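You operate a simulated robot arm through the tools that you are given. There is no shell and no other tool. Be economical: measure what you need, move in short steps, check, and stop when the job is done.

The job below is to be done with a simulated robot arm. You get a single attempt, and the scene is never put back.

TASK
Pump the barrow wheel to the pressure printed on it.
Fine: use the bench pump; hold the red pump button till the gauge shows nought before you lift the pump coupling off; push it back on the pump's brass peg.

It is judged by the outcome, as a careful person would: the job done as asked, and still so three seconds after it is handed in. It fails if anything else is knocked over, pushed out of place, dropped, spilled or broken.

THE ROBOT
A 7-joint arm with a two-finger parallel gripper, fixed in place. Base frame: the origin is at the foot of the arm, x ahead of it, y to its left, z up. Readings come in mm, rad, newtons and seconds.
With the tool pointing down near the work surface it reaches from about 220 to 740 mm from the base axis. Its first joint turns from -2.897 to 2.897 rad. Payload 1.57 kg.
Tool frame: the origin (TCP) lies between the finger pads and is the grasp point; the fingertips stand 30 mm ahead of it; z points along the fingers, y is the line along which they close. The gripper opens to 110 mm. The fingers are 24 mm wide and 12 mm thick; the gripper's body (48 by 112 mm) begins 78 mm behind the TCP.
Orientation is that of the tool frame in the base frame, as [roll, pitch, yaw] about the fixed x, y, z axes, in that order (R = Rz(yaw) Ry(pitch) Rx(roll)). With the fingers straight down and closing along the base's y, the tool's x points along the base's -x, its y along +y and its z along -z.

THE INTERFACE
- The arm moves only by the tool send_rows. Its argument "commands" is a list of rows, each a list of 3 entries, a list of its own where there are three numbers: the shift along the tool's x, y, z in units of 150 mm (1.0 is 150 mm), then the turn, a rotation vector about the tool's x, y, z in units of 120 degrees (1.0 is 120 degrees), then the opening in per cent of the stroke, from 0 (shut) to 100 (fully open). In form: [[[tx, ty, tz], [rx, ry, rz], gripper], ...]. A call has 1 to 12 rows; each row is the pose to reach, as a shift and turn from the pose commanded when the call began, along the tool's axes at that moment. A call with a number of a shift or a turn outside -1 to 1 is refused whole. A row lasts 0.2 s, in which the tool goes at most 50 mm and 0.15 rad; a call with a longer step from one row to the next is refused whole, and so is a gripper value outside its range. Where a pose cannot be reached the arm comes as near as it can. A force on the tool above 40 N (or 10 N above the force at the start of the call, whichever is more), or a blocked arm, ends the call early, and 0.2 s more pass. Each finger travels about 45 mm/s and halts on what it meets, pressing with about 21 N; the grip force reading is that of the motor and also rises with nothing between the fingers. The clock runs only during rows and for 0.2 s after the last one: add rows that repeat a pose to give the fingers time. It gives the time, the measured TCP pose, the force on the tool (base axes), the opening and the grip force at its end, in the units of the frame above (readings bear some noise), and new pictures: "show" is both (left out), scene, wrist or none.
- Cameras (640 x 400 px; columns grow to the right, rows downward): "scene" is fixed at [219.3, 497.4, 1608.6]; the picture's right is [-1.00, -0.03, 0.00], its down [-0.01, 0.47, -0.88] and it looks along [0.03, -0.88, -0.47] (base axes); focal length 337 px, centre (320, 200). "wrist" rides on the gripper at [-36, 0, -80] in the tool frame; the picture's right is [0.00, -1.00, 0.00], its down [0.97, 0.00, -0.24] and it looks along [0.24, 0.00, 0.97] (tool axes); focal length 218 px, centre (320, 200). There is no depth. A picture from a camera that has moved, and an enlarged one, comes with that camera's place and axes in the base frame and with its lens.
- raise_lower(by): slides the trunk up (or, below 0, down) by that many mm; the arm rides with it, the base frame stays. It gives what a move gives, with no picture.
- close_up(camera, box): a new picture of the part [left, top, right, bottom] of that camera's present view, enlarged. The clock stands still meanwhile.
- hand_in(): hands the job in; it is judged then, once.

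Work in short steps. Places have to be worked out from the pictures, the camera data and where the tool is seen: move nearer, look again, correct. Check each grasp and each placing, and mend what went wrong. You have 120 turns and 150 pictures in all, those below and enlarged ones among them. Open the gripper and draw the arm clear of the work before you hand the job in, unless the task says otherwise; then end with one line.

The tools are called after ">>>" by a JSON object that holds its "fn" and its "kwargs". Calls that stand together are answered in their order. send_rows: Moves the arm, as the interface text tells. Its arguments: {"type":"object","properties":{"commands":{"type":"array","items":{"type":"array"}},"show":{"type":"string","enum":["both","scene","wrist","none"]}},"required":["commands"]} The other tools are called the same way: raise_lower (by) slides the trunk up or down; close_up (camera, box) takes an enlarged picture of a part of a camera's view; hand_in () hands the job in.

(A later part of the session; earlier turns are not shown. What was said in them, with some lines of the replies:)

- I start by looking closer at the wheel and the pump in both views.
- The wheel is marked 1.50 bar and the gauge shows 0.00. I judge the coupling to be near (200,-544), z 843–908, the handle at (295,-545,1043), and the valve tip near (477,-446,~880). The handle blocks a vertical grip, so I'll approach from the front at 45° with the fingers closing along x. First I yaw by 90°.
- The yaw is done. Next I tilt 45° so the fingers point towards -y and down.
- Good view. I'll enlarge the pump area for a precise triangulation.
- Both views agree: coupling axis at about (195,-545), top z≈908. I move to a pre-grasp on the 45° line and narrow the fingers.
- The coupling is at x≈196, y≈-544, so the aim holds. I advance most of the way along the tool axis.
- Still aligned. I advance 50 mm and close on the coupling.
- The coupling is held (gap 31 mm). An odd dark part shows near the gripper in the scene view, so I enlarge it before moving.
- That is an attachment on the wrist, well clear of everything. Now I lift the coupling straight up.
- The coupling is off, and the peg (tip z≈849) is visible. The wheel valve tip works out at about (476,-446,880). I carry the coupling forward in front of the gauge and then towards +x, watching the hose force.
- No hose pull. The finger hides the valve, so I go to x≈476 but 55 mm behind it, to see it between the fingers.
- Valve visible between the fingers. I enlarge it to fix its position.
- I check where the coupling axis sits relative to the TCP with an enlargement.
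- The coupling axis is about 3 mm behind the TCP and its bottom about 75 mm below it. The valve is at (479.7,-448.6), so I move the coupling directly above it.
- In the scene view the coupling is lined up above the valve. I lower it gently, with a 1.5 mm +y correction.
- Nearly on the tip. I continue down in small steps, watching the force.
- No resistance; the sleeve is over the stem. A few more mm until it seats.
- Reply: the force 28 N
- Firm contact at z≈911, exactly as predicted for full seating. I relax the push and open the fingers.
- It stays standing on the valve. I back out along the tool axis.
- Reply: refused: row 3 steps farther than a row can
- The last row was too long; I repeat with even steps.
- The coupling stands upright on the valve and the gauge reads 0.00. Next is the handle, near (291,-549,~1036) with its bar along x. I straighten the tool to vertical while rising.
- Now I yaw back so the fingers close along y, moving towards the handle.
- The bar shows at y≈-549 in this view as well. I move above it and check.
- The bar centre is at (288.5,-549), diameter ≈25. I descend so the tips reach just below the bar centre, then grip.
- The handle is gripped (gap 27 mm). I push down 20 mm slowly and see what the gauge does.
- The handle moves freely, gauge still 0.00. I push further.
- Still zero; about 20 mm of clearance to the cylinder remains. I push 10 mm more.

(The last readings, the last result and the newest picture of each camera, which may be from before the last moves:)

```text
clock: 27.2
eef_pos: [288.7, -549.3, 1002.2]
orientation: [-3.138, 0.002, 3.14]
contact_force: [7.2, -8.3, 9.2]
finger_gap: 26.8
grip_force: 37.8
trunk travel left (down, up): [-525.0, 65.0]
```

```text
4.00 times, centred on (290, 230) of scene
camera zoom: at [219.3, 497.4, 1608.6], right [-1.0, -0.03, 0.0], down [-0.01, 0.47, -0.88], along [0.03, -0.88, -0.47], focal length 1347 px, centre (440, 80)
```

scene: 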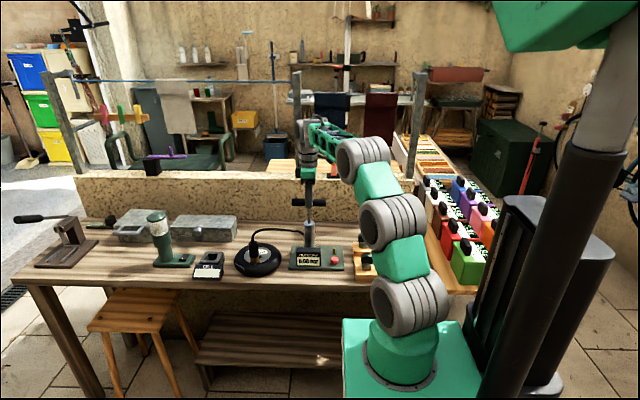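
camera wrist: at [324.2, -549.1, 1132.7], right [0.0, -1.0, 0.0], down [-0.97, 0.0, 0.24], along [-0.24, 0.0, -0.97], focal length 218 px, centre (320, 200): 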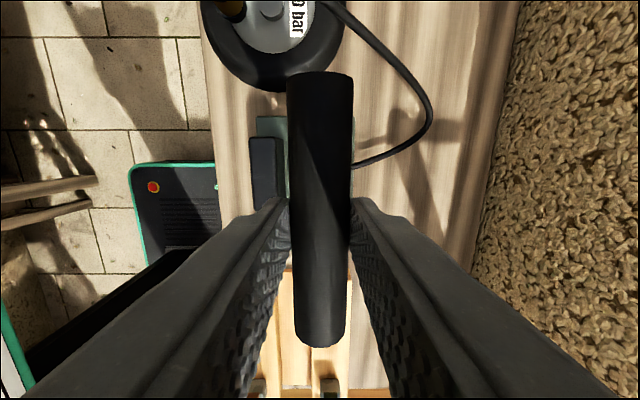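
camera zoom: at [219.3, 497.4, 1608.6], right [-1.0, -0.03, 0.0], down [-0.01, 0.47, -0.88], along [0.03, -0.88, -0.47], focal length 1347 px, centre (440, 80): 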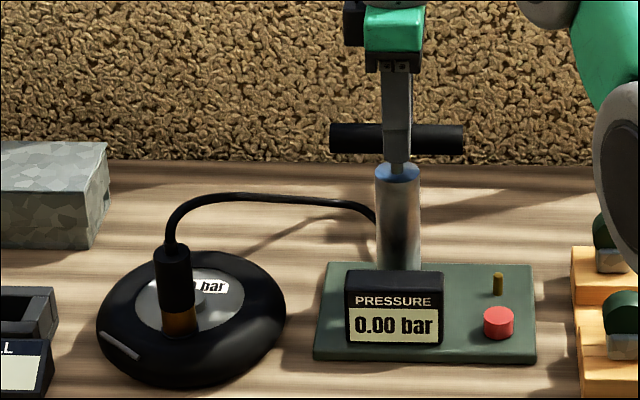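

Still zero and the force is low. I continue 10 mm more, with tips about 16 mm above the cylinder top.

>>> {"fn": "send_rows", "kwargs": {"commands": [[[0, 0, 0.03], [0, 0, 0], 10], [[0, 0, 0.067], [0, 0, 0], 10]], "show": "none"}}

>>> {"fn": "close_up", "kwargs": {"camera": "scene", "box": [240, 180, 340, 280]}}

```text
clock: 27.8
eef_pos: [288.5, -550.4, 991.8]
orientation: [-3.139, 0.001, 3.139]
contact_force: [9.8, -11.1, 10.3]
finger_gap: 26.6
grip_force: 37.5
trunk travel left (down, up): [-525.0, 65.0]
```

```text
4.00 times, centred on (290, 230) of scene
camera zoom: at [219.3, 497.4, 1608.6], right [-1.0, -0.03, 0.0], down [-0.01, 0.47, -0.88], along [0.03, -0.88, -0.47], focal length 1347 px, centre (440, 80)
```

zoom: 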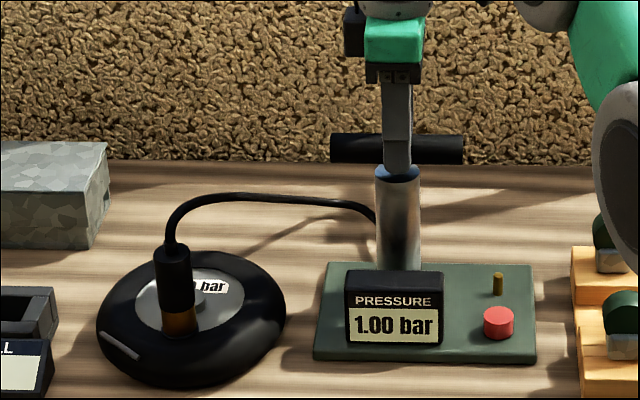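

The gauge jumped to 1.00. I hold still for a moment to see whether it settles.

>>> {"fn": "send_rows", "kwargs": {"commands": [[[0, 0, 0], [0, 0, 0], 10], [[0, 0, 0], [0, 0, 0], 10], [[0, 0, 0], [0, 0, 0], 10]], "show": "none"}}

>>> {"fn": "close_up", "kwargs": {"camera": "scene", "box": [280, 230, 360, 280]}}

```text
clock: 28.6
eef_pos: [287.5, -549.7, 991.8]
orientation: [-3.139, -0.001, -3.14]
contact_force: [11.2, -12.5, 9.4]
finger_gap: 27.0
grip_force: 37.8
trunk travel left (down, up): [-525.0, 65.0]
```

```text
8.00 times, centred on (320, 255) of scene
camera zoom: at [219.3, 497.4, 1608.6], right [-1.0, -0.03, 0.0], down [-0.01, 0.47, -0.88], along [0.03, -0.88, -0.47], focal length 2694 px, centre (320, -240)
```

zoom: 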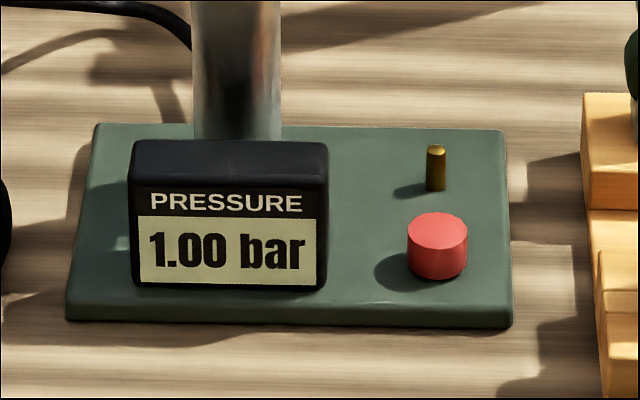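

Steady at 1.00. I raise the handle fully again; the up-stroke should refill the pump.

>>> {"fn": "send_rows", "kwargs": {"commands": [[[0, 0, -0.07], [0, 0, 0], 10], [[0, 0, -0.14], [0, 0, 0], 10], [[0, 0, -0.21], [0, 0, 0], 10], [[0, 0, -0.28], [0, 0, 0], 10], [[0, 0, -0.35], [0, 0, 0], 10], [[0, 0, -0.4], [0, 0, 0], 10]], "show": "none"}}

>>> {"fn": "close_up", "kwargs": {"camera": "scene", "box": [240, 180, 340, 280]}}

```text
clock: 30.0
eef_pos: [288.3, -549.2, 1050.3]
orientation: [-3.141, -0.002, 3.141]
contact_force: [12.5, -7.3, 1.3]
finger_gap: 26.8
grip_force: 38.1
trunk travel left (down, up): [-525.0, 65.0]
```

```text
4.00 times, centred on (290, 230) of scene
camera zoom: at [219.3, 497.4, 1608.6], right [-1.0, -0.03, 0.0], down [-0.01, 0.47, -0.88], along [0.03, -0.88, -0.47], focal length 1347 px, centre (440, 80)
```

zoom: 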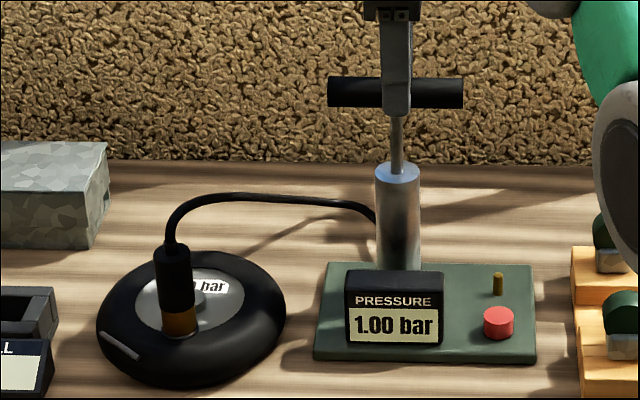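

The lateral force is creeping up, so I open and regrip at the top to relieve it.

>>> {"fn": "send_rows", "kwargs": {"commands": [[[0, 0, 0], [0, 0, 0], 45], [[0, 0, 0], [0, 0, 0], 45], [[0, 0, 0], [0, 0, 0], 45], [[0, 0, 0], [0, 0, 0], 45]], "show": "wrist"}}

>>> {"fn": "close_up", "kwargs": {"camera": "scene", "box": [240, 180, 340, 280]}}

```text
clock: 31.0
eef_pos: [287.6, -550.7, 1050.8]
orientation: [3.141, -0.001, 3.141]
contact_force: [-0.2, 0.0, 0.4]
finger_gap: 49.7
grip_force: 0.1
trunk travel left (down, up): [-525.0, 65.0]
camera wrist: at [323.0, -549.0, 1131.1], right [0.0, -1.0, 0.0], down [-0.97, 0.0, 0.24], along [-0.24, 0.0, -0.97], focal length 218 px, centre (320, 200)
```

wrist: 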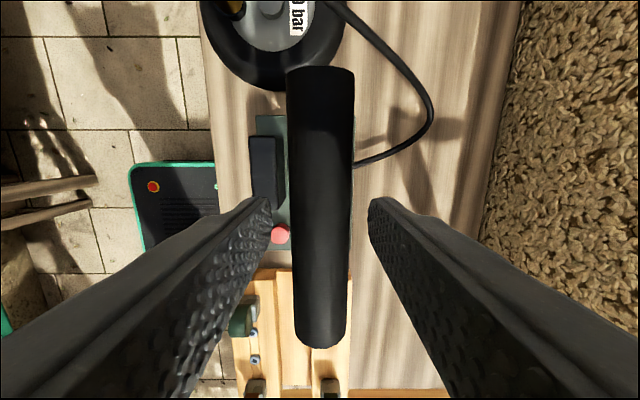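

```text
4.00 times, centred on (290, 230) of scene
camera zoom: at [219.3, 497.4, 1608.6], right [-1.0, -0.03, 0.0], down [-0.01, 0.47, -0.88], along [0.03, -0.88, -0.47], focal length 1347 px, centre (440, 80)
```

zoom: 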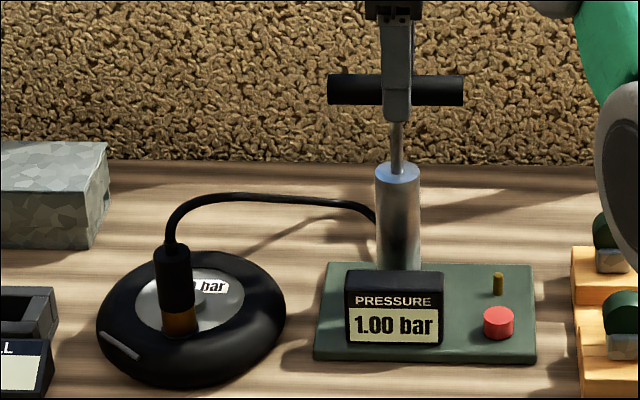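

The handle stays up by itself. I regrip and push a second stroke, stopping just short of where it registered.

>>> {"fn": "send_rows", "kwargs": {"commands": [[[0, 0, 0], [0, 0, 0], 25], [[0, 0, 0], [0, 0, 0], 18], [[0, 0, 0], [0, 0, 0], 18], [[0, 0, 0.08], [0, 0, 0], 18], [[0, 0, 0.16], [0, 0, 0], 18], [[0, 0, 0.24], [0, 0, 0], 18], [[0, 0, 0.31], [0, 0, 0], 18]], "show": "none"}}

>>> {"fn": "close_up", "kwargs": {"camera": "scene", "box": [240, 180, 340, 280]}}

```text
clock: 32.6
eef_pos: [287.6, -549.6, 1006.4]
orientation: [-3.137, 0.0, -3.141]
contact_force: [7.1, -8.1, 7.8]
finger_gap: 26.9
grip_force: 37.7
trunk travel left (down, up): [-525.0, 65.0]
```

```text
4.00 times, centred on (290, 230) of scene
camera zoom: at [219.3, 497.4, 1608.6], right [-1.0, -0.03, 0.0], down [-0.01, 0.47, -0.88], along [0.03, -0.88, -0.47], focal length 1347 px, centre (440, 80)
```

zoom: 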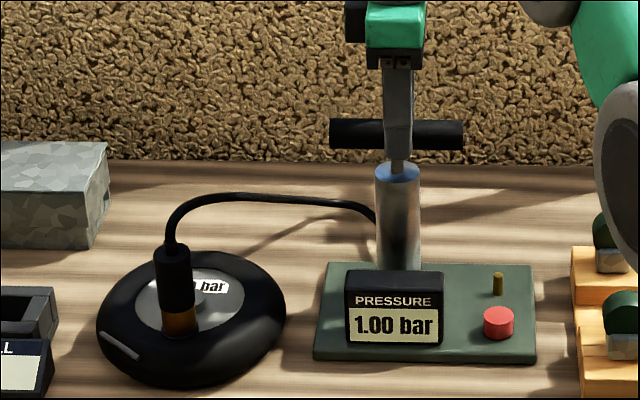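

Gauge still 1.00, force normal. I complete the stroke in small steps.

>>> {"fn": "send_rows", "kwargs": {"commands": [[[0, 0, 0.035], [0, 0, 0], 18], [[0, 0, 0.067], [0, 0, 0], 18], [[0, 0, 0.1], [0, 0, 0], 18]], "show": "none"}}

>>> {"fn": "close_up", "kwargs": {"camera": "scene", "box": [240, 180, 340, 280]}}

```text
clock: 33.4
eef_pos: [287.5, -550.7, 992.7]
orientation: [-3.139, 0.001, 3.141]
contact_force: [9.3, -10.1, 9.8]
finger_gap: 27.1
grip_force: 38.0
trunk travel left (down, up): [-525.0, 65.0]
```

```text
4.00 times, centred on (290, 230) of scene
camera zoom: at [219.3, 497.4, 1608.6], right [-1.0, -0.03, 0.0], down [-0.01, 0.47, -0.88], along [0.03, -0.88, -0.47], focal length 1347 px, centre (440, 80)
```

zoom: 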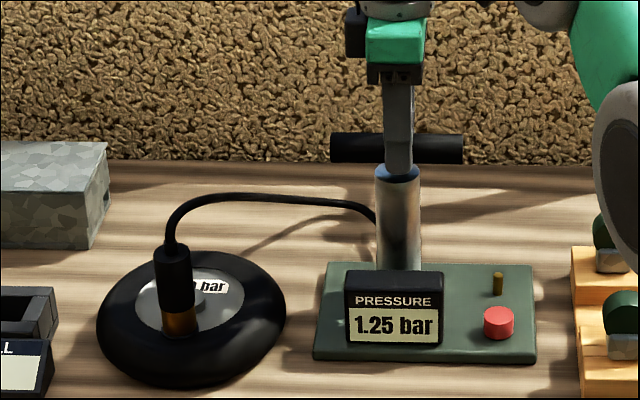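

1.25 bar now: 0.25 per stroke, so exactly one more is needed. I raise the handle, then push one last stroke to the same depth.

>>> {"fn": "send_rows", "kwargs": {"commands": [[[0, 0, -0.08], [0, 0, 0], 18], [[0, 0, -0.16], [0, 0, 0], 18], [[0, 0, -0.24], [0, 0, 0], 18], [[0, 0, -0.32], [0, 0, 0], 18], [[0, 0, -0.41], [0, 0, 0], 18], [[0, 0, -0.41], [0, 0, 0], 45], [[0, 0, -0.41], [0, 0, 0], 45], [[0, 0, -0.41], [0, 0, 0], 45]], "show": "none"}}

>>> {"fn": "close_up", "kwargs": {"camera": "scene", "box": [240, 180, 340, 280]}}

```text
clock: 35.2
eef_pos: [287.7, -549.3, 1052.3]
orientation: [3.14, -0.001, 3.141]
contact_force: [-0.5, 0.2, 1.3]
finger_gap: 49.3
grip_force: 0.0
trunk travel left (down, up): [-525.0, 65.0]
```

```text
4.00 times, centred on (290, 230) of scene
camera zoom: at [219.3, 497.4, 1608.6], right [-1.0, -0.03, 0.0], down [-0.01, 0.47, -0.88], along [0.03, -0.88, -0.47], focal length 1347 px, centre (440, 80)
```

zoom: 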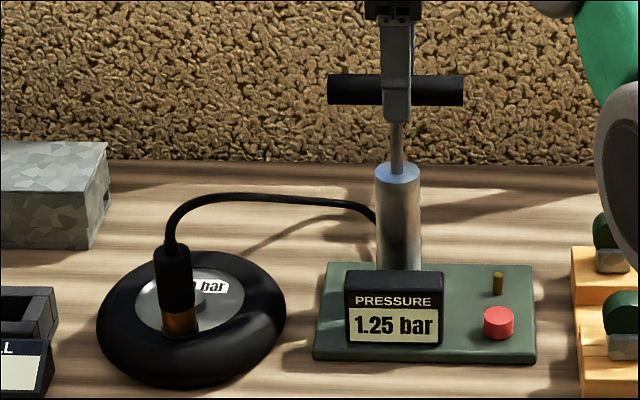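

One last stroke: grip and push to z≈992.

>>> {"fn": "send_rows", "kwargs": {"commands": [[[0, 0, 0], [0, 0, 0], 25], [[0, 0, 0], [0, 0, 0], 18], [[0, 0, 0], [0, 0, 0], 18], [[0, 0, 0.08], [0, 0, 0], 18], [[0, 0, 0.16], [0, 0, 0], 18], [[0, 0, 0.24], [0, 0, 0], 18], [[0, 0, 0.32], [0, 0, 0], 18], [[0, 0, 0.37], [0, 0, 0], 18], [[0, 0, 0.41], [0, 0, 0], 18]], "show": "none"}}

>>> {"fn": "close_up", "kwargs": {"camera": "scene", "box": [240, 180, 340, 280]}}

```text
clock: 37.2
eef_pos: [288.2, -549.5, 991.3]
orientation: [-3.141, 0.001, 3.14]
contact_force: [1.2, -6.7, 10.1]
finger_gap: 26.8
grip_force: 37.6
trunk travel left (down, up): [-525.0, 65.0]
```

```text
4.00 times, centred on (290, 230) of scene
camera zoom: at [219.3, 497.4, 1608.6], right [-1.0, -0.03, 0.0], down [-0.01, 0.47, -0.88], along [0.03, -0.88, -0.47], focal length 1347 px, centre (440, 80)
```

zoom: 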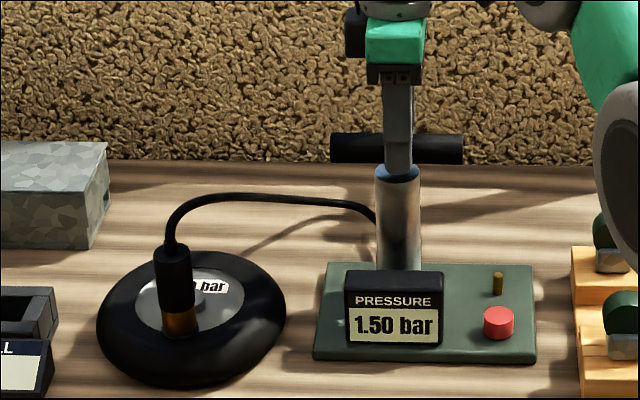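

The gauge shows 1.50 bar, the target. I raise the handle to its rest, release it and rise clear.

>>> {"fn": "send_rows", "kwargs": {"commands": [[[0, 0, -0.08], [0, 0, 0], 18], [[0, 0, -0.16], [0, 0, 0], 18], [[0, 0, -0.24], [0, 0, 0], 18], [[0, 0, -0.32], [0, 0, 0], 18], [[0, 0, -0.41], [0, 0, 0], 18], [[0, 0, -0.41], [0, 0, 0], 45], [[0, 0, -0.41], [0, 0, 0], 60], [[0, 0, -0.41], [0, 0, 0], 60], [[0, 0, -0.65], [0, 0, 0], 60], [[0, 0, -0.95], [0, 0, 0], 60]]}}

>>> {"fn": "close_up", "kwargs": {"camera": "scene", "box": [240, 180, 340, 280]}}

```text
clock: 39.4
eef_pos: [287.6, -548.7, 1133.9]
orientation: [-3.14, -0.002, 3.14]
contact_force: [-0.4, -0.8, -0.6]
finger_gap: 66.1
grip_force: 0.1
trunk travel left (down, up): [-525.0, 65.0]
camera wrist: at [324.0, -547.8, 1212.6], right [0.0, -1.0, 0.0], down [-0.97, 0.0, 0.24], along [-0.24, 0.0, -0.97], focal length 218 px, centre (320, 200)
```

scene: 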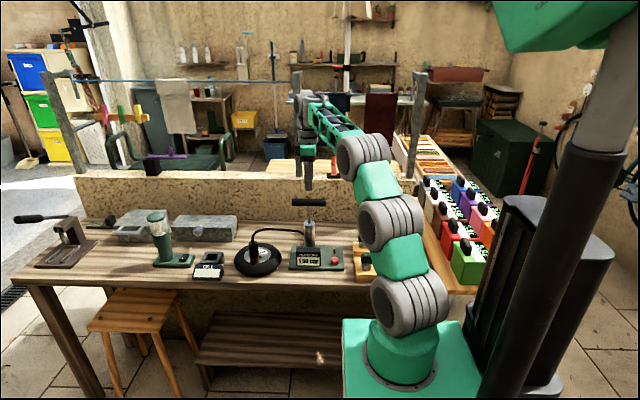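
wrist: 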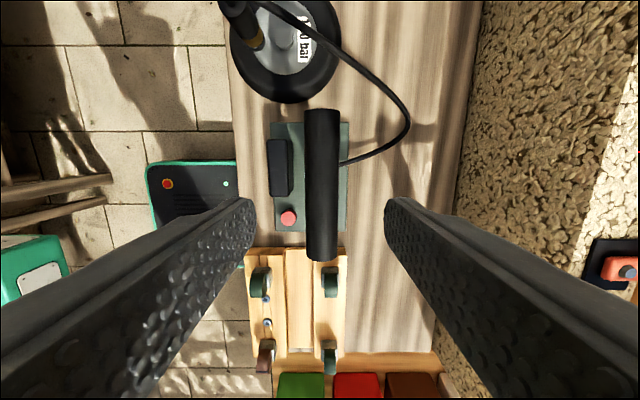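

```text
4.00 times, centred on (290, 230) of scene
camera zoom: at [219.3, 497.4, 1608.6], right [-1.0, -0.03, 0.0], down [-0.01, 0.47, -0.88], along [0.03, -0.88, -0.47], focal length 1347 px, centre (440, 80)
```

zoom: 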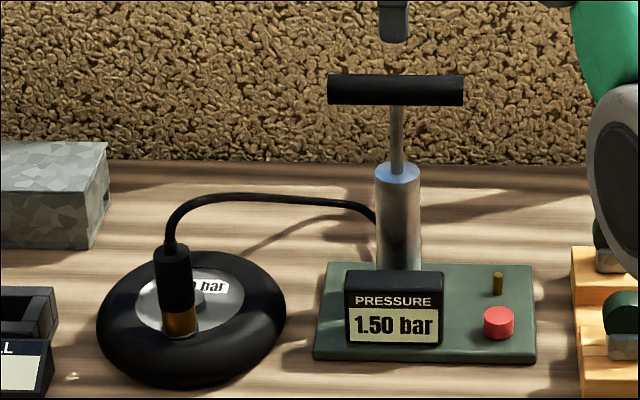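

Handle is up, gauge 1.50. The red button is near (195,-491), top z≈835. I go to the 45° front posture with closed fingers to press it; first yaw.

>>> {"fn": "send_rows", "kwargs": {"commands": [[[0.05, 0.08, 0], [0, 0, 0.0625], 60], [[0.1, 0.16, 0], [0, 0, 0.125], 50], [[0.15, 0.24, 0], [0, 0, 0.1875], 40], [[0.2, 0.32, 0], [0, 0, 0.25], 30], [[0.25, 0.4, 0], [0, 0, 0.3125], 20], [[0.3, 0.48, 0], [0, 0, 0.375], 10], [[0.35, 0.56, 0], [0, 0, 0.4375], 0], [[0.4, 0.64, 0], [0, 0, 0.5], 0], [[0.45, 0.72, 0], [0, 0, 0.5625], 0], [[0.5, 0.8, 0], [0, 0, 0.625], 0], [[0.55, 0.867, 0], [0, 0, 0.6875], 0], [[0.617, 0.867, 0], [0, 0, 0.75], 0]], "show": "none"}}

```text
clock: 42.0
eef_pos: [194.3, -419.0, 1133.4]
orientation: [3.141, 0.0, 1.567]
contact_force: [-0.3, 0.1, 0.1]
finger_gap: 0.2
grip_force: 21.0
trunk travel left (down, up): [-525.0, 65.0]
```

Now tilt 45° while descending to about z 985.

>>> {"fn": "send_rows", "kwargs": {"commands": [[[0, 0, 0.16], [0, -0.0625, 0], 0], [[0, 0, 0.32], [0, -0.125, 0], 0], [[-0.05, 0, 0.48], [0, -0.1875, 0], 0], [[-0.1, 0, 0.64], [0, -0.25, 0], 0], [[-0.15, 0, 0.8], [0, -0.3125, 0], 0], [[-0.2, 0, 0.98], [0, -0.375, 0], 0], [[-0.2, 0, 0.98], [0, -0.375, 0], 0]], "show": "wrist"}}

```text
clock: 43.6
eef_pos: [195.7, -448.0, 987.8]
orientation: [-3.14, 0.787, 1.571]
contact_force: [0.5, 0.9, -0.2]
finger_gap: 0.1
grip_force: 20.8
trunk travel left (down, up): [-525.0, 65.0]
camera wrist: at [194.7, -416.7, 1068.6], right [-1.0, 0.0, 0.0], down [0.0, 0.86, -0.52], along [0.0, -0.52, -0.86], focal length 218 px, centre (320, 200)
```

wrist: 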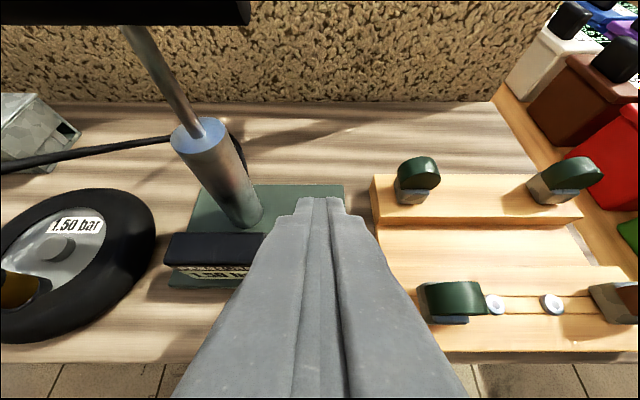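

The fingers hide the button in this view, so I'll use the scene view. I go to 30 mm above the computed contact point.

>>> {"fn": "send_rows", "kwargs": {"commands": [[[0.1, 0, 0.19], [0, 0, 0], 0], [[0.2, 0, 0.38], [0, 0, 0], 0], [[0.297, 0, 0.58], [0, 0, 0], 0], [[0.297, 0, 0.58], [0, 0, 0], 0]], "show": "none"}}

>>> {"fn": "close_up", "kwargs": {"camera": "scene", "box": [280, 200, 380, 280]}}

```text
clock: 44.6
eef_pos: [193.7, -477.6, 892.7]
orientation: [-3.141, 0.785, 1.57]
contact_force: [-0.9, -0.5, -1.0]
finger_gap: 0.0
grip_force: 20.5
trunk travel left (down, up): [-525.0, 65.0]
```

```text
5.00 times, centred on (330, 240) of scene
camera zoom: at [219.3, 497.4, 1608.6], right [-1.0, -0.03, 0.0], down [-0.01, 0.47, -0.88], along [0.03, -0.88, -0.47], focal length 1684 px, centre (270, 0)
```

zoom: 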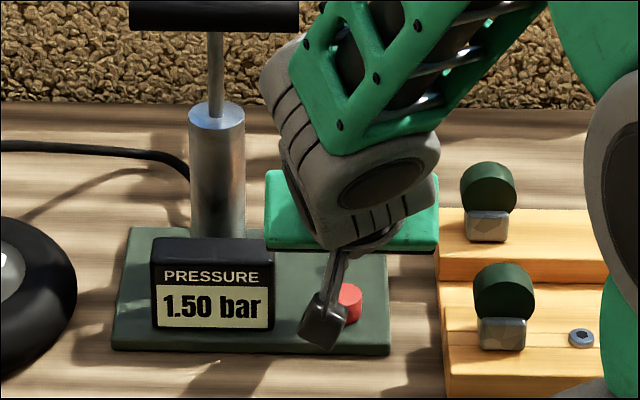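

Alignment in x is good (button ≈192–195). I lower slowly until contact.

>>> {"fn": "send_rows", "kwargs": {"commands": [[[0.04, 0, 0.04], [0, 0, 0], 0], [[0.08, 0, 0.08], [0, 0, 0], 0], [[0.1, 0, 0.1], [0, 0, 0], 0], [[0.12, 0, 0.12], [0, 0, 0], 0], [[0.135, 0, 0.135], [0, 0, 0], 0]], "show": "none"}}

>>> {"fn": "close_up", "kwargs": {"camera": "scene", "box": [280, 200, 380, 280]}}

```text
clock: 45.8
eef_pos: [194.6, -479.6, 864.3]
orientation: [-3.14, 0.786, 1.572]
contact_force: [0.3, 0.7, 0.5]
finger_gap: 0.2
grip_force: 22.0
trunk travel left (down, up): [-525.0, 65.0]
```

```text
5.00 times, centred on (330, 240) of scene
camera zoom: at [219.3, 497.4, 1608.6], right [-1.0, -0.03, 0.0], down [-0.01, 0.47, -0.88], along [0.03, -0.88, -0.47], focal length 1684 px, centre (270, 0)
```

zoom: 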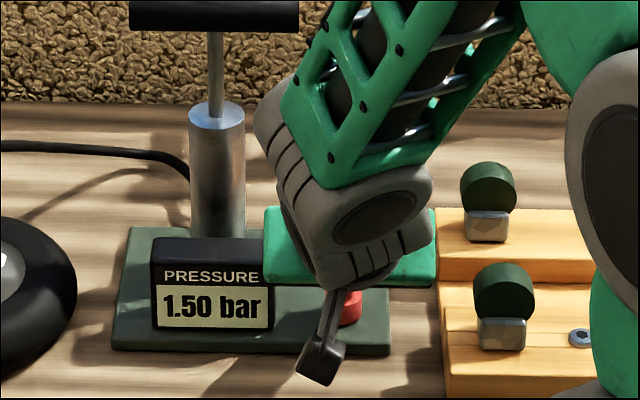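

No contact yet; I continue in 3 mm steps.

>>> {"fn": "send_rows", "kwargs": {"commands": [[[0.014, 0, 0.014], [0, 0, 0], 0], [[0.028, 0, 0.028], [0, 0, 0], 0], [[0.042, 0, 0.042], [0, 0, 0], 0]], "show": "none"}}

>>> {"fn": "close_up", "kwargs": {"camera": "scene", "box": [280, 200, 380, 280]}}

```text
clock: 46.6
eef_pos: [193.6, -480.1, 857.7]
orientation: [3.141, 0.787, 1.57]
contact_force: [-2.0, 1.1, 5.7]
finger_gap: 0.2
grip_force: 21.3
trunk travel left (down, up): [-525.0, 65.0]
```

```text
5.00 times, centred on (330, 240) of scene
camera zoom: at [219.3, 497.4, 1608.6], right [-1.0, -0.03, 0.0], down [-0.01, 0.47, -0.88], along [0.03, -0.88, -0.47], focal length 1684 px, centre (270, 0)
```

zoom: 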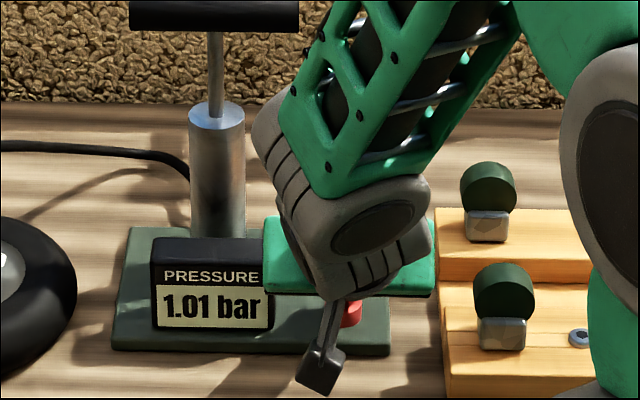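

The button is pressed (5.7 N) and the gauge is falling (1.01). I hold this pose.

>>> {"fn": "send_rows", "kwargs": {"commands": [[[0, 0, 0], [0, 0, 0], 0], [[0, 0, 0], [0, 0, 0], 0], [[0, 0, 0], [0, 0, 0], 0], [[0, 0, 0], [0, 0, 0], 0], [[0, 0, 0], [0, 0, 0], 0], [[0, 0, 0], [0, 0, 0], 0], [[0, 0, 0], [0, 0, 0], 0], [[0, 0, 0], [0, 0, 0], 0]], "show": "none"}}

>>> {"fn": "close_up", "kwargs": {"camera": "scene", "box": [280, 200, 380, 280]}}

```text
clock: 48.4
eef_pos: [194.5, -479.6, 856.5]
orientation: [3.142, 0.788, 1.572]
contact_force: [-1.8, -2.3, 8.4]
finger_gap: 0.0
grip_force: 21.3
trunk travel left (down, up): [-525.0, 65.0]
```

```text
5.00 times, centred on (330, 240) of scene
camera zoom: at [219.3, 497.4, 1608.6], right [-1.0, -0.03, 0.0], down [-0.01, 0.47, -0.88], along [0.03, -0.88, -0.47], focal length 1684 px, centre (270, 0)
```

zoom: 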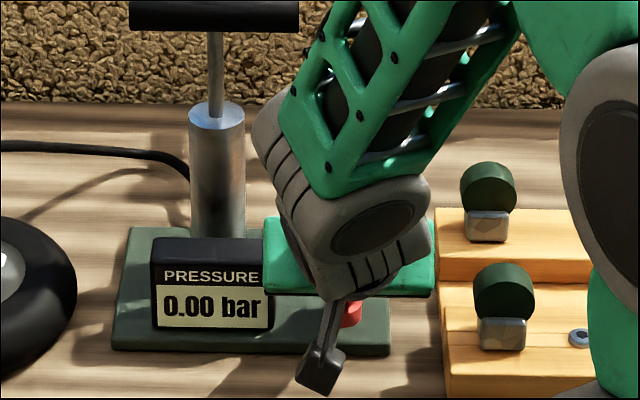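

Gauge shows nought. I lift off and back away, then head for the coupling on the wheel.

>>> {"fn": "send_rows", "kwargs": {"commands": [[[-0.14, 0, -0.14], [0, 0, 0], 0], [[-0.14, 0, -0.44], [0, 0, 0], 20], [[-0.14, 0, -0.74], [0, 0, 0], 40], [[-0.14, 0, -1.0], [0, 0, 0], 55], [[-0.14, 0.3, -1.0], [0, 0, 0], 55], [[-0.14, 0.6, -1.0], [0, 0, 0], 55], [[-0.14, 0.9, -1.0], [0, 0, 0], 55]], "show": "none"}}

>>> {"fn": "close_up", "kwargs": {"camera": "scene", "box": [220, 180, 380, 280]}}

```text
clock: 50.0
eef_pos: [330.5, -387.8, 975.0]
orientation: [-3.14, 0.789, 1.571]
contact_force: [0.4, 0.7, -0.8]
finger_gap: 60.6
grip_force: 0.0
trunk travel left (down, up): [-525.0, 65.0]
```

```text
4.00 times, centred on (300, 230) of scene
camera zoom: at [219.3, 497.4, 1608.6], right [-1.0, -0.03, 0.0], down [-0.01, 0.47, -0.88], along [0.03, -0.88, -0.47], focal length 1347 px, centre (400, 80)
```

zoom: 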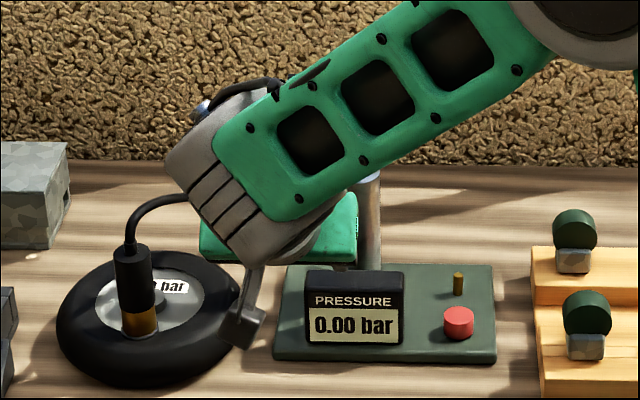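

Move to the pre-grasp in front of the coupling.

>>> {"fn": "send_rows", "kwargs": {"commands": [[[0.01, 0.25, -0.03], [0, 0, 0], 55], [[0.02, 0.5, -0.06], [0, 0, 0], 55], [[0.03, 0.75, -0.094], [0, 0, 0], 55], [[0.03, 0.997, -0.094], [0, 0, 0], 55], [[0.03, 0.997, -0.094], [0, 0, 0], 55]], "show": "wrist"}}

```text
clock: 51.2
eef_pos: [480.2, -374.5, 982.9]
orientation: [-3.141, 0.786, 1.571]
contact_force: [0.7, -0.7, 0.3]
finger_gap: 60.6
grip_force: 0.1
trunk travel left (down, up): [-525.0, 65.0]
camera wrist: at [479.6, -343.4, 1064.5], right [-1.0, 0.0, 0.0], down [0.0, 0.86, -0.52], along [0.0, -0.52, -0.86], focal length 218 px, centre (320, 200)
```

wrist: 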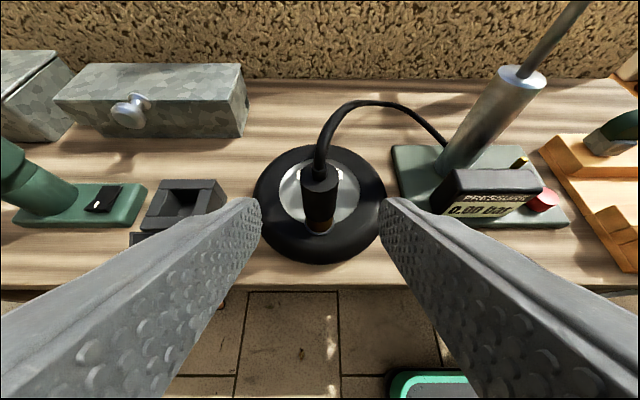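

Centred. I advance 100 mm and close on the coupling.

>>> {"fn": "send_rows", "kwargs": {"commands": [[[0, 0, 0.25], [0, 0, 0], 55], [[0, 0, 0.5], [0, 0, 0], 55], [[0, 0, 0.67], [0, 0, 0], 55], [[0, 0, 0.67], [0, 0, 0], 40], [[0, 0, 0.67], [0, 0, 0], 25], [[0, 0, 0.67], [0, 0, 0], 10], [[0, 0, 0.67], [0, 0, 0], 10], [[0, 0, 0.67], [0, 0, 0], 10]], "show": "wrist"}}

```text
clock: 53.0
eef_pos: [481.0, -444.8, 910.6]
orientation: [-3.14, 0.786, 1.572]
contact_force: [1.0, -1.4, -0.5]
finger_gap: 30.9
grip_force: 21.0
trunk travel left (down, up): [-525.0, 65.0]
camera wrist: at [479.6, -412.9, 993.2], right [-1.0, 0.0, 0.0], down [0.0, 0.86, -0.52], along [0.0, -0.52, -0.86], focal length 218 px, centre (320, 200)
```

wrist: 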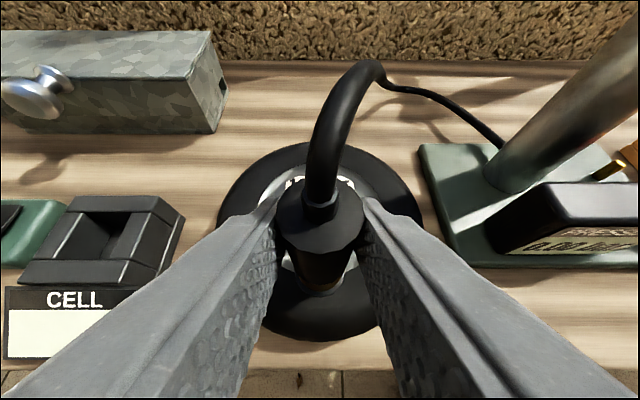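

Gripped. I lift straight up.

>>> {"fn": "send_rows", "kwargs": {"commands": [[[-0.05, 0, -0.05], [0, 0, 0], 10], [[-0.1, 0, -0.1], [0, 0, 0], 10], [[-0.17, 0, -0.17], [0, 0, 0], 10], [[-0.24, 0, -0.24], [0, 0, 0], 10], [[-0.31, 0, -0.31], [0, 0, 0], 10], [[-0.37, 0, -0.37], [0, 0, 0], 10]], "show": "wrist"}}

>>> {"fn": "close_up", "kwargs": {"camera": "scene", "box": [220, 180, 380, 280]}}

>>> {"fn": "close_up", "kwargs": {"camera": "wrist", "box": [256, 160, 384, 300]}}

```text
clock: 54.4
eef_pos: [479.6, -447.3, 991.9]
orientation: [-3.139, 0.785, 1.57]
contact_force: [0.4, 0.4, -1.2]
finger_gap: 31.1
grip_force: 20.7
trunk travel left (down, up): [-525.0, 65.0]
camera wrist: at [479.5, -413.7, 1072.4], right [-1.0, 0.0, 0.0], down [0.0, 0.86, -0.52], along [0.0, -0.52, -0.86], focal length 218 px, centre (320, 200)
```

wrist: 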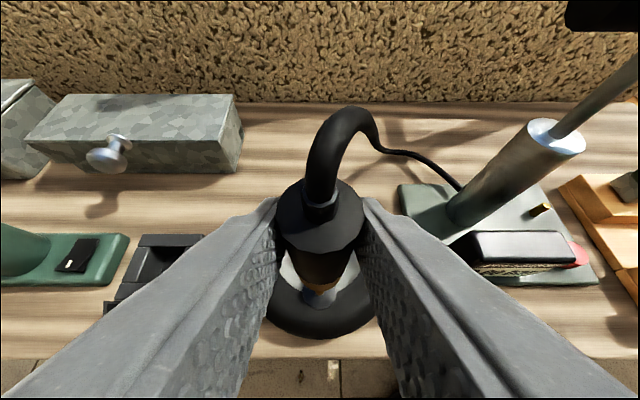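

```text
4.00 times, centred on (300, 230) of scene
camera zoom: at [219.3, 497.4, 1608.6], right [-1.0, -0.03, 0.0], down [-0.01, 0.47, -0.88], along [0.03, -0.88, -0.47], focal length 1347 px, centre (400, 80)
```

zoom: 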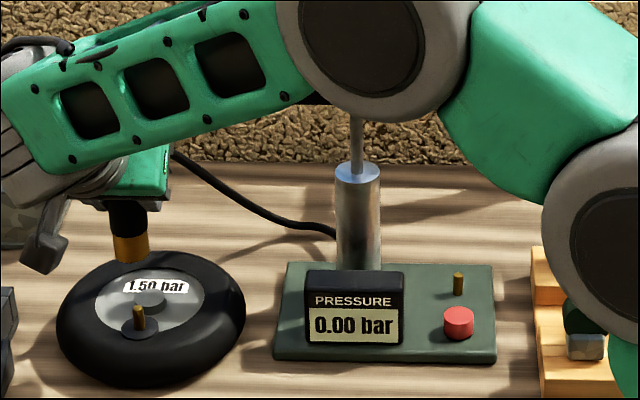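

```text
2.86 times, centred on (320, 230) of wrist
camera zoom: at [479.5, -413.7, 1072.4], right [-1.0, 0.0, 0.0], down [0.0, 0.86, -0.52], along [0.0, -0.52, -0.86], focal length 624 px, centre (320, 114)
```

zoom: 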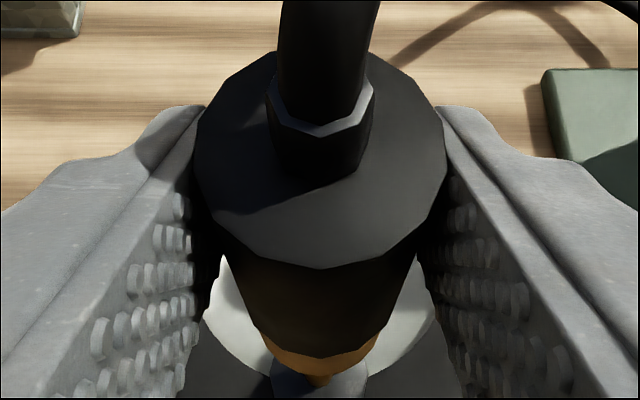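

The coupling is free, the wheel undisturbed. I carry it back along the same path in front of the gauge.

>>> {"fn": "send_rows", "kwargs": {"commands": [[[0, -0.25, 0], [0, 0, 0], 10], [[0, -0.5, 0], [0, 0, 0], 10], [[0, -0.75, 0], [0, 0, 0], 10], [[0, -1.0, 0], [0, 0, 0], 10]], "show": "none"}}

>>> {"fn": "send_rows", "kwargs": {"commands": [[[0, -0.25, 0], [0, 0, 0], 10], [[0, -0.5, 0], [0, 0, 0], 10], [[0, -0.75, 0], [0, 0, 0], 10], [[0, -0.89, 0], [0, 0, 0], 10], [[0, -0.89, 0], [0, 0, 0], 10]], "show": "both"}}

```text
clock: 55.4
eef_pos: [330.7, -446.2, 991.4]
orientation: [-3.139, 0.785, 1.573]
contact_force: [-0.5, -0.1, -1.7]
finger_gap: 30.8
grip_force: 21.8
trunk travel left (down, up): [-525.0, 65.0]
```

```text
clock: 56.6
eef_pos: [196.8, -445.0, 992.6]
orientation: [-3.141, 0.784, 1.571]
contact_force: [-0.5, -0.3, -1.1]
finger_gap: 30.7
grip_force: 20.6
trunk travel left (down, up): [-525.0, 65.0]
camera wrist: at [196.9, -413.9, 1074.5], right [-1.0, 0.0, 0.0], down [0.0, 0.86, -0.52], along [0.0, -0.52, -0.86], focal length 218 px, centre (320, 200)
```

scene: 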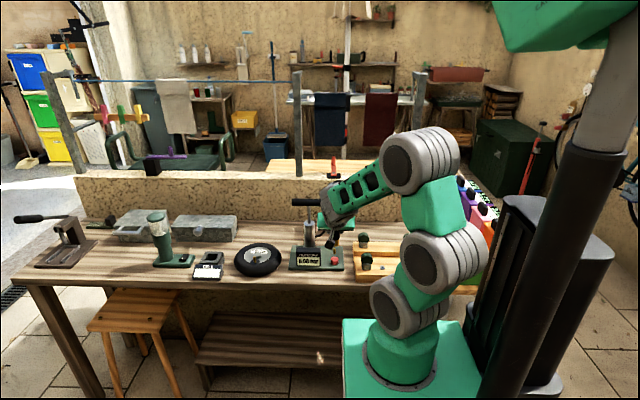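
wrist: 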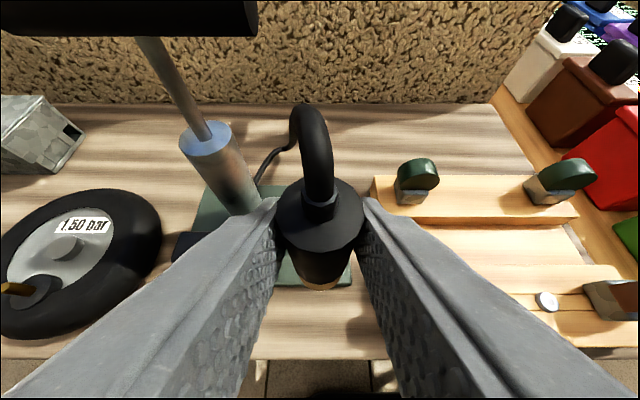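

Now back over the peg at z≈945.

>>> {"fn": "send_rows", "kwargs": {"commands": [[[-0.06, 0, 0.17], [0, 0, 0], 10], [[-0.12, 0, 0.34], [0, 0, 0], 10], [[-0.18, 0, 0.51], [0, 0, 0], 10], [[-0.239, -0.002, 0.688], [0, 0, 0], 10], [[-0.239, -0.002, 0.688], [0, 0, 0], 10]], "show": "wrist"}}

>>> {"fn": "close_up", "kwargs": {"camera": "scene", "box": [300, 200, 380, 280]}}

```text
clock: 57.8
eef_pos: [196.9, -544.4, 944.6]
orientation: [-3.14, 0.785, 1.571]
contact_force: [-0.6, 0.2, -0.7]
finger_gap: 30.9
grip_force: 21.2
trunk travel left (down, up): [-525.0, 65.0]
camera wrist: at [196.4, -513.1, 1026.8], right [-1.0, 0.0, 0.0], down [0.0, 0.86, -0.52], along [0.0, -0.52, -0.86], focal length 218 px, centre (320, 200)
```

wrist: 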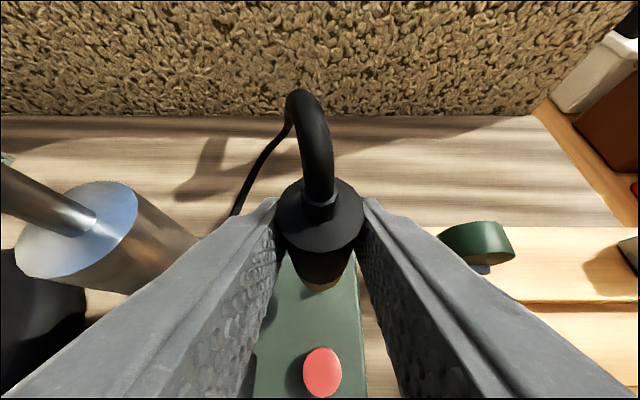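

```text
5.00 times, centred on (340, 240) of scene
camera zoom: at [219.3, 497.4, 1608.6], right [-1.0, -0.03, 0.0], down [-0.01, 0.47, -0.88], along [0.03, -0.88, -0.47], focal length 1684 px, centre (220, 0)
```

zoom: 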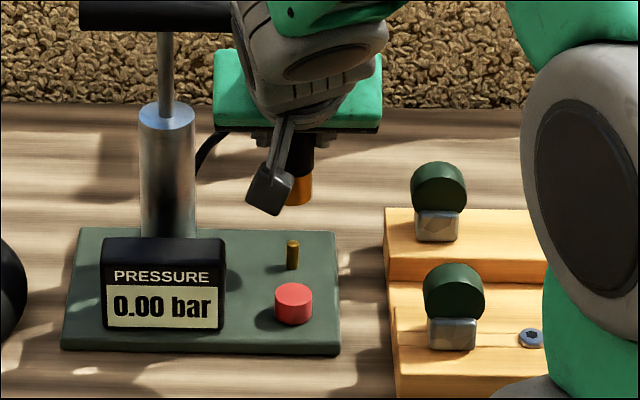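

Lined up over the peg. I lower, first to just above contact, then the last part slowly.

>>> {"fn": "send_rows", "kwargs": {"commands": [[[0.065, 0, 0.055], [0, 0, 0], 10], [[0.125, 0, 0.115], [0, 0, 0], 10], [[0.175, 0, 0.165], [0, 0, 0], 10], [[0.215, 0, 0.205], [0, 0, 0], 10]], "show": "none"}}

>>> {"fn": "close_up", "kwargs": {"camera": "scene", "box": [300, 200, 380, 280]}}

```text
clock: 58.8
eef_pos: [194.7, -543.8, 898.9]
orientation: [-3.14, 0.784, 1.571]
contact_force: [-0.4, -0.2, -0.3]
finger_gap: 30.7
grip_force: 20.9
trunk travel left (down, up): [-525.0, 65.0]
```

```text
5.00 times, centred on (340, 240) of scene
camera zoom: at [219.3, 497.4, 1608.6], right [-1.0, -0.03, 0.0], down [-0.01, 0.47, -0.88], along [0.03, -0.88, -0.47], focal length 1684 px, centre (220, 0)
```

zoom: 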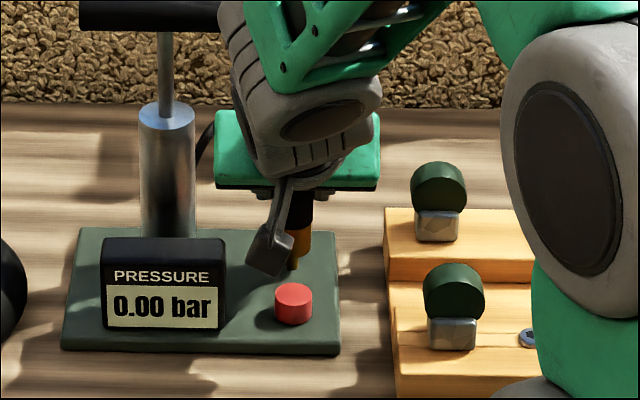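

The peg is entering the sleeve with no side force. I push down to seat it.

>>> {"fn": "send_rows", "kwargs": {"commands": [[[0.03, 0, 0.03], [0, 0, 0], 10], [[0.055, 0, 0.055], [0, 0, 0], 10], [[0.075, 0, 0.075], [0, 0, 0], 10], [[0.09, 0, 0.09], [0, 0, 0], 10], [[0.105, 0, 0.105], [0, 0, 0], 10], [[0.12, 0, 0.12], [0, 0, 0], 10]], "show": "none"}}

>>> {"fn": "close_up", "kwargs": {"camera": "scene", "box": [300, 200, 380, 280]}}

```text
clock: 60.2
eef_pos: [195.9, -546.1, 879.3]
orientation: [3.14, 0.797, 1.568]
contact_force: [-5.1, 6.7, 25.9]
finger_gap: 31.1
grip_force: 21.4
trunk travel left (down, up): [-525.0, 65.0]
```

```text
5.00 times, centred on (340, 240) of scene
camera zoom: at [219.3, 497.4, 1608.6], right [-1.0, -0.03, 0.0], down [-0.01, 0.47, -0.88], along [0.03, -0.88, -0.47], focal length 1684 px, centre (220, 0)
```

zoom: 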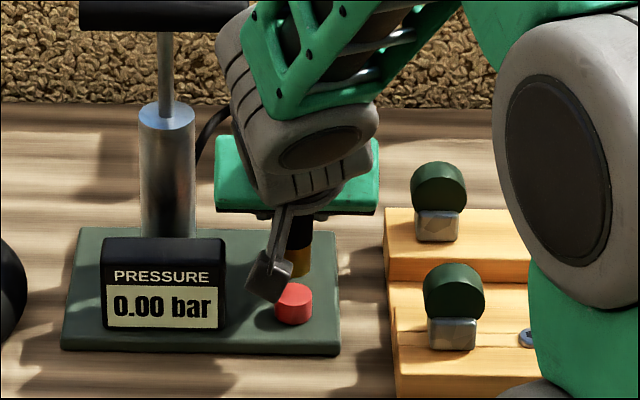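

Seated firmly at z≈879, the original height. I relax and release.

>>> {"fn": "send_rows", "kwargs": {"commands": [[[-0.025, 0, -0.025], [0, 0, 0], 10], [[-0.025, 0, -0.025], [0, 0, 0], 35], [[-0.025, 0, -0.025], [0, 0, 0], 55], [[-0.025, 0, -0.025], [0, 0, 0], 55], [[-0.025, 0, -0.025], [0, 0, 0], 55]], "show": "wrist"}}

```text
clock: 61.4
eef_pos: [196.7, -543.6, 879.0]
orientation: [-3.139, 0.785, 1.571]
contact_force: [-0.1, -0.2, 0.8]
finger_gap: 60.5
grip_force: 0.1
trunk travel left (down, up): [-525.0, 65.0]
camera wrist: at [196.6, -512.2, 960.3], right [-1.0, 0.0, 0.0], down [0.0, 0.86, -0.52], along [0.0, -0.52, -0.86], focal length 218 px, centre (320, 200)
```

wrist: 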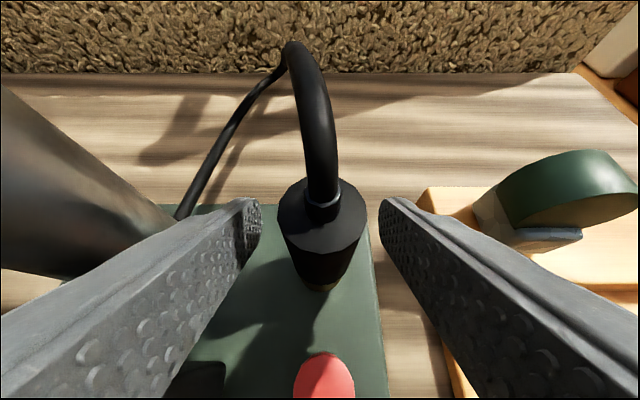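

I back away along the tool axis and check the final state.

>>> {"fn": "send_rows", "kwargs": {"commands": [[[0, 0, -0.3], [0, 0, 0], 55], [[0, 0, -0.6], [0, 0, 0], 55], [[0, 0, -0.9], [0, 0, 0], 55], [[-0.2, -0.1, -1.0], [0, 0, 0], 70], [[-0.5, -0.1, -1.0], [0, 0, 0], 100], [[-0.8, -0.1, -1.0], [0, 0, 0], 100]]}}

>>> {"fn": "close_up", "kwargs": {"camera": "scene", "box": [220, 180, 380, 280]}}

>>> {"fn": "close_up", "kwargs": {"camera": "wrist", "box": [160, 140, 400, 290]}}

```text
clock: 62.8
eef_pos: [183.0, -522.3, 1069.5]
orientation: [-3.141, 0.785, 1.572]
contact_force: [0.2, -0.4, 0.6]
finger_gap: 110.0
grip_force: 0.1
trunk travel left (down, up): [-525.0, 65.0]
camera wrist: at [182.4, -490.1, 1151.5], right [-1.0, 0.0, 0.0], down [0.0, 0.86, -0.52], along [0.0, -0.52, -0.86], focal length 218 px, centre (320, 200)
```

scene: 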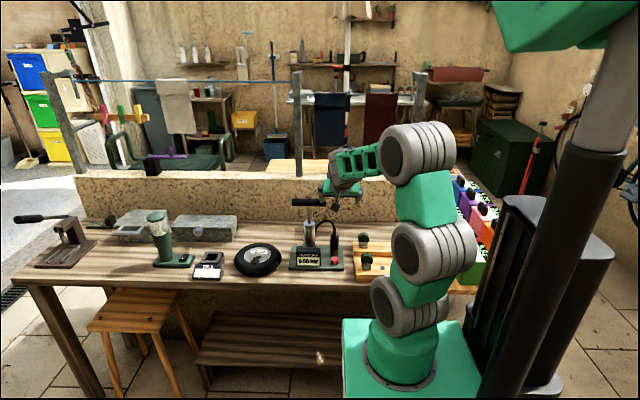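
wrist: 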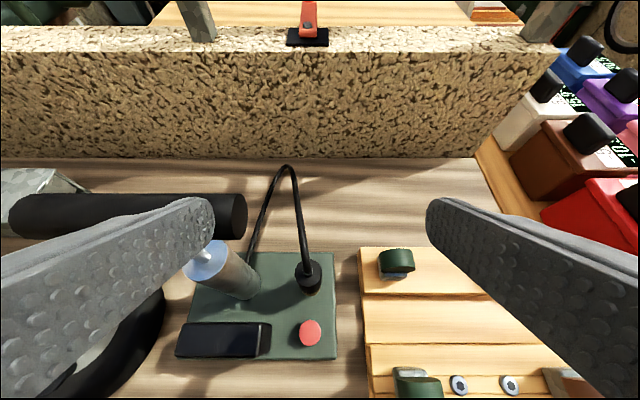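

```text
4.00 times, centred on (300, 230) of scene
camera zoom: at [219.3, 497.4, 1608.6], right [-1.0, -0.03, 0.0], down [-0.01, 0.47, -0.88], along [0.03, -0.88, -0.47], focal length 1347 px, centre (400, 80)
```

zoom: 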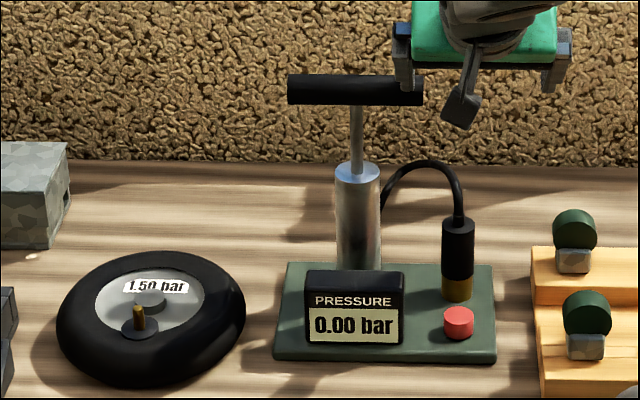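

```text
2.67 times, centred on (280, 215) of wrist
camera zoom: at [182.4, -490.1, 1151.5], right [-1.0, 0.0, 0.0], down [0.0, 0.86, -0.52], along [0.0, -0.52, -0.86], focal length 582 px, centre (427, 160)
```

zoom: 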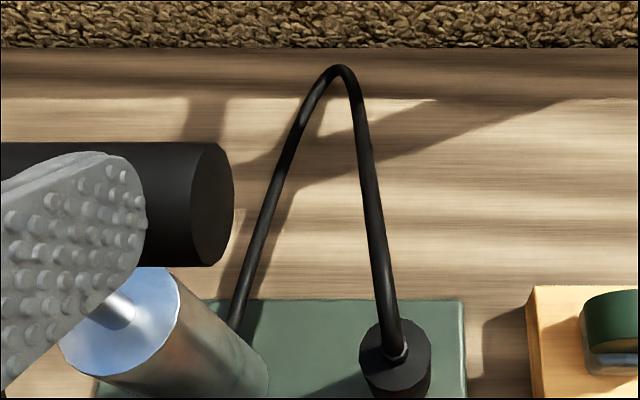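

All looks right. The left finger is close to the handle, so I retreat straight back along the tool axis, away from it.

>>> {"fn": "send_rows", "kwargs": {"commands": [[[0, 0, -0.3], [0, 0, 0], 100], [[0, 0, -0.6], [0, 0, 0], 100], [[0, 0, -0.9], [0, 0, 0], 100]], "show": "wrist"}}

>>> {"fn": "close_up", "kwargs": {"camera": "scene", "box": [220, 180, 380, 280]}}

```text
clock: 63.6
eef_pos: [181.4, -427.3, 1164.5]
orientation: [-3.14, 0.786, 1.572]
contact_force: [0.4, -0.3, -0.1]
finger_gap: 109.9
grip_force: 0.0
trunk travel left (down, up): [-525.0, 65.0]
camera wrist: at [181.9, -395.4, 1245.6], right [-1.0, 0.0, 0.0], down [0.0, 0.86, -0.52], along [0.0, -0.52, -0.86], focal length 218 px, centre (320, 200)
```

wrist: 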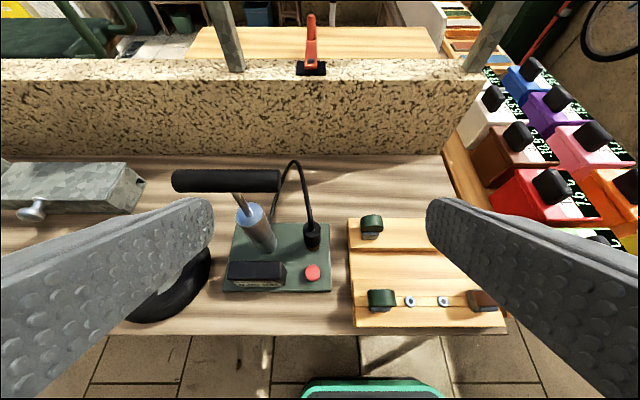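

```text
4.00 times, centred on (300, 230) of scene
camera zoom: at [219.3, 497.4, 1608.6], right [-1.0, -0.03, 0.0], down [-0.01, 0.47, -0.88], along [0.03, -0.88, -0.47], focal length 1347 px, centre (400, 80)
```

zoom: 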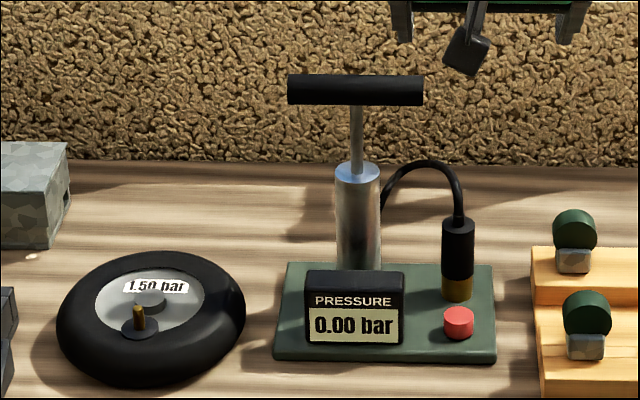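

The wheel was pumped to 1.50 bar, the gauge bled to nought, and the coupling is back on its peg. The arm is clear and the gripper open, so I hand in.

>>> {"fn": "hand_in", "kwargs": {}}

```text
The job is handed in.
```

The barrow wheel is pumped to 1.50 bar; I held the red button until the gauge showed 0.00 before lifting the coupling off, then pushed it back on the brass peg, and nothing was knocked over or moved out of place.
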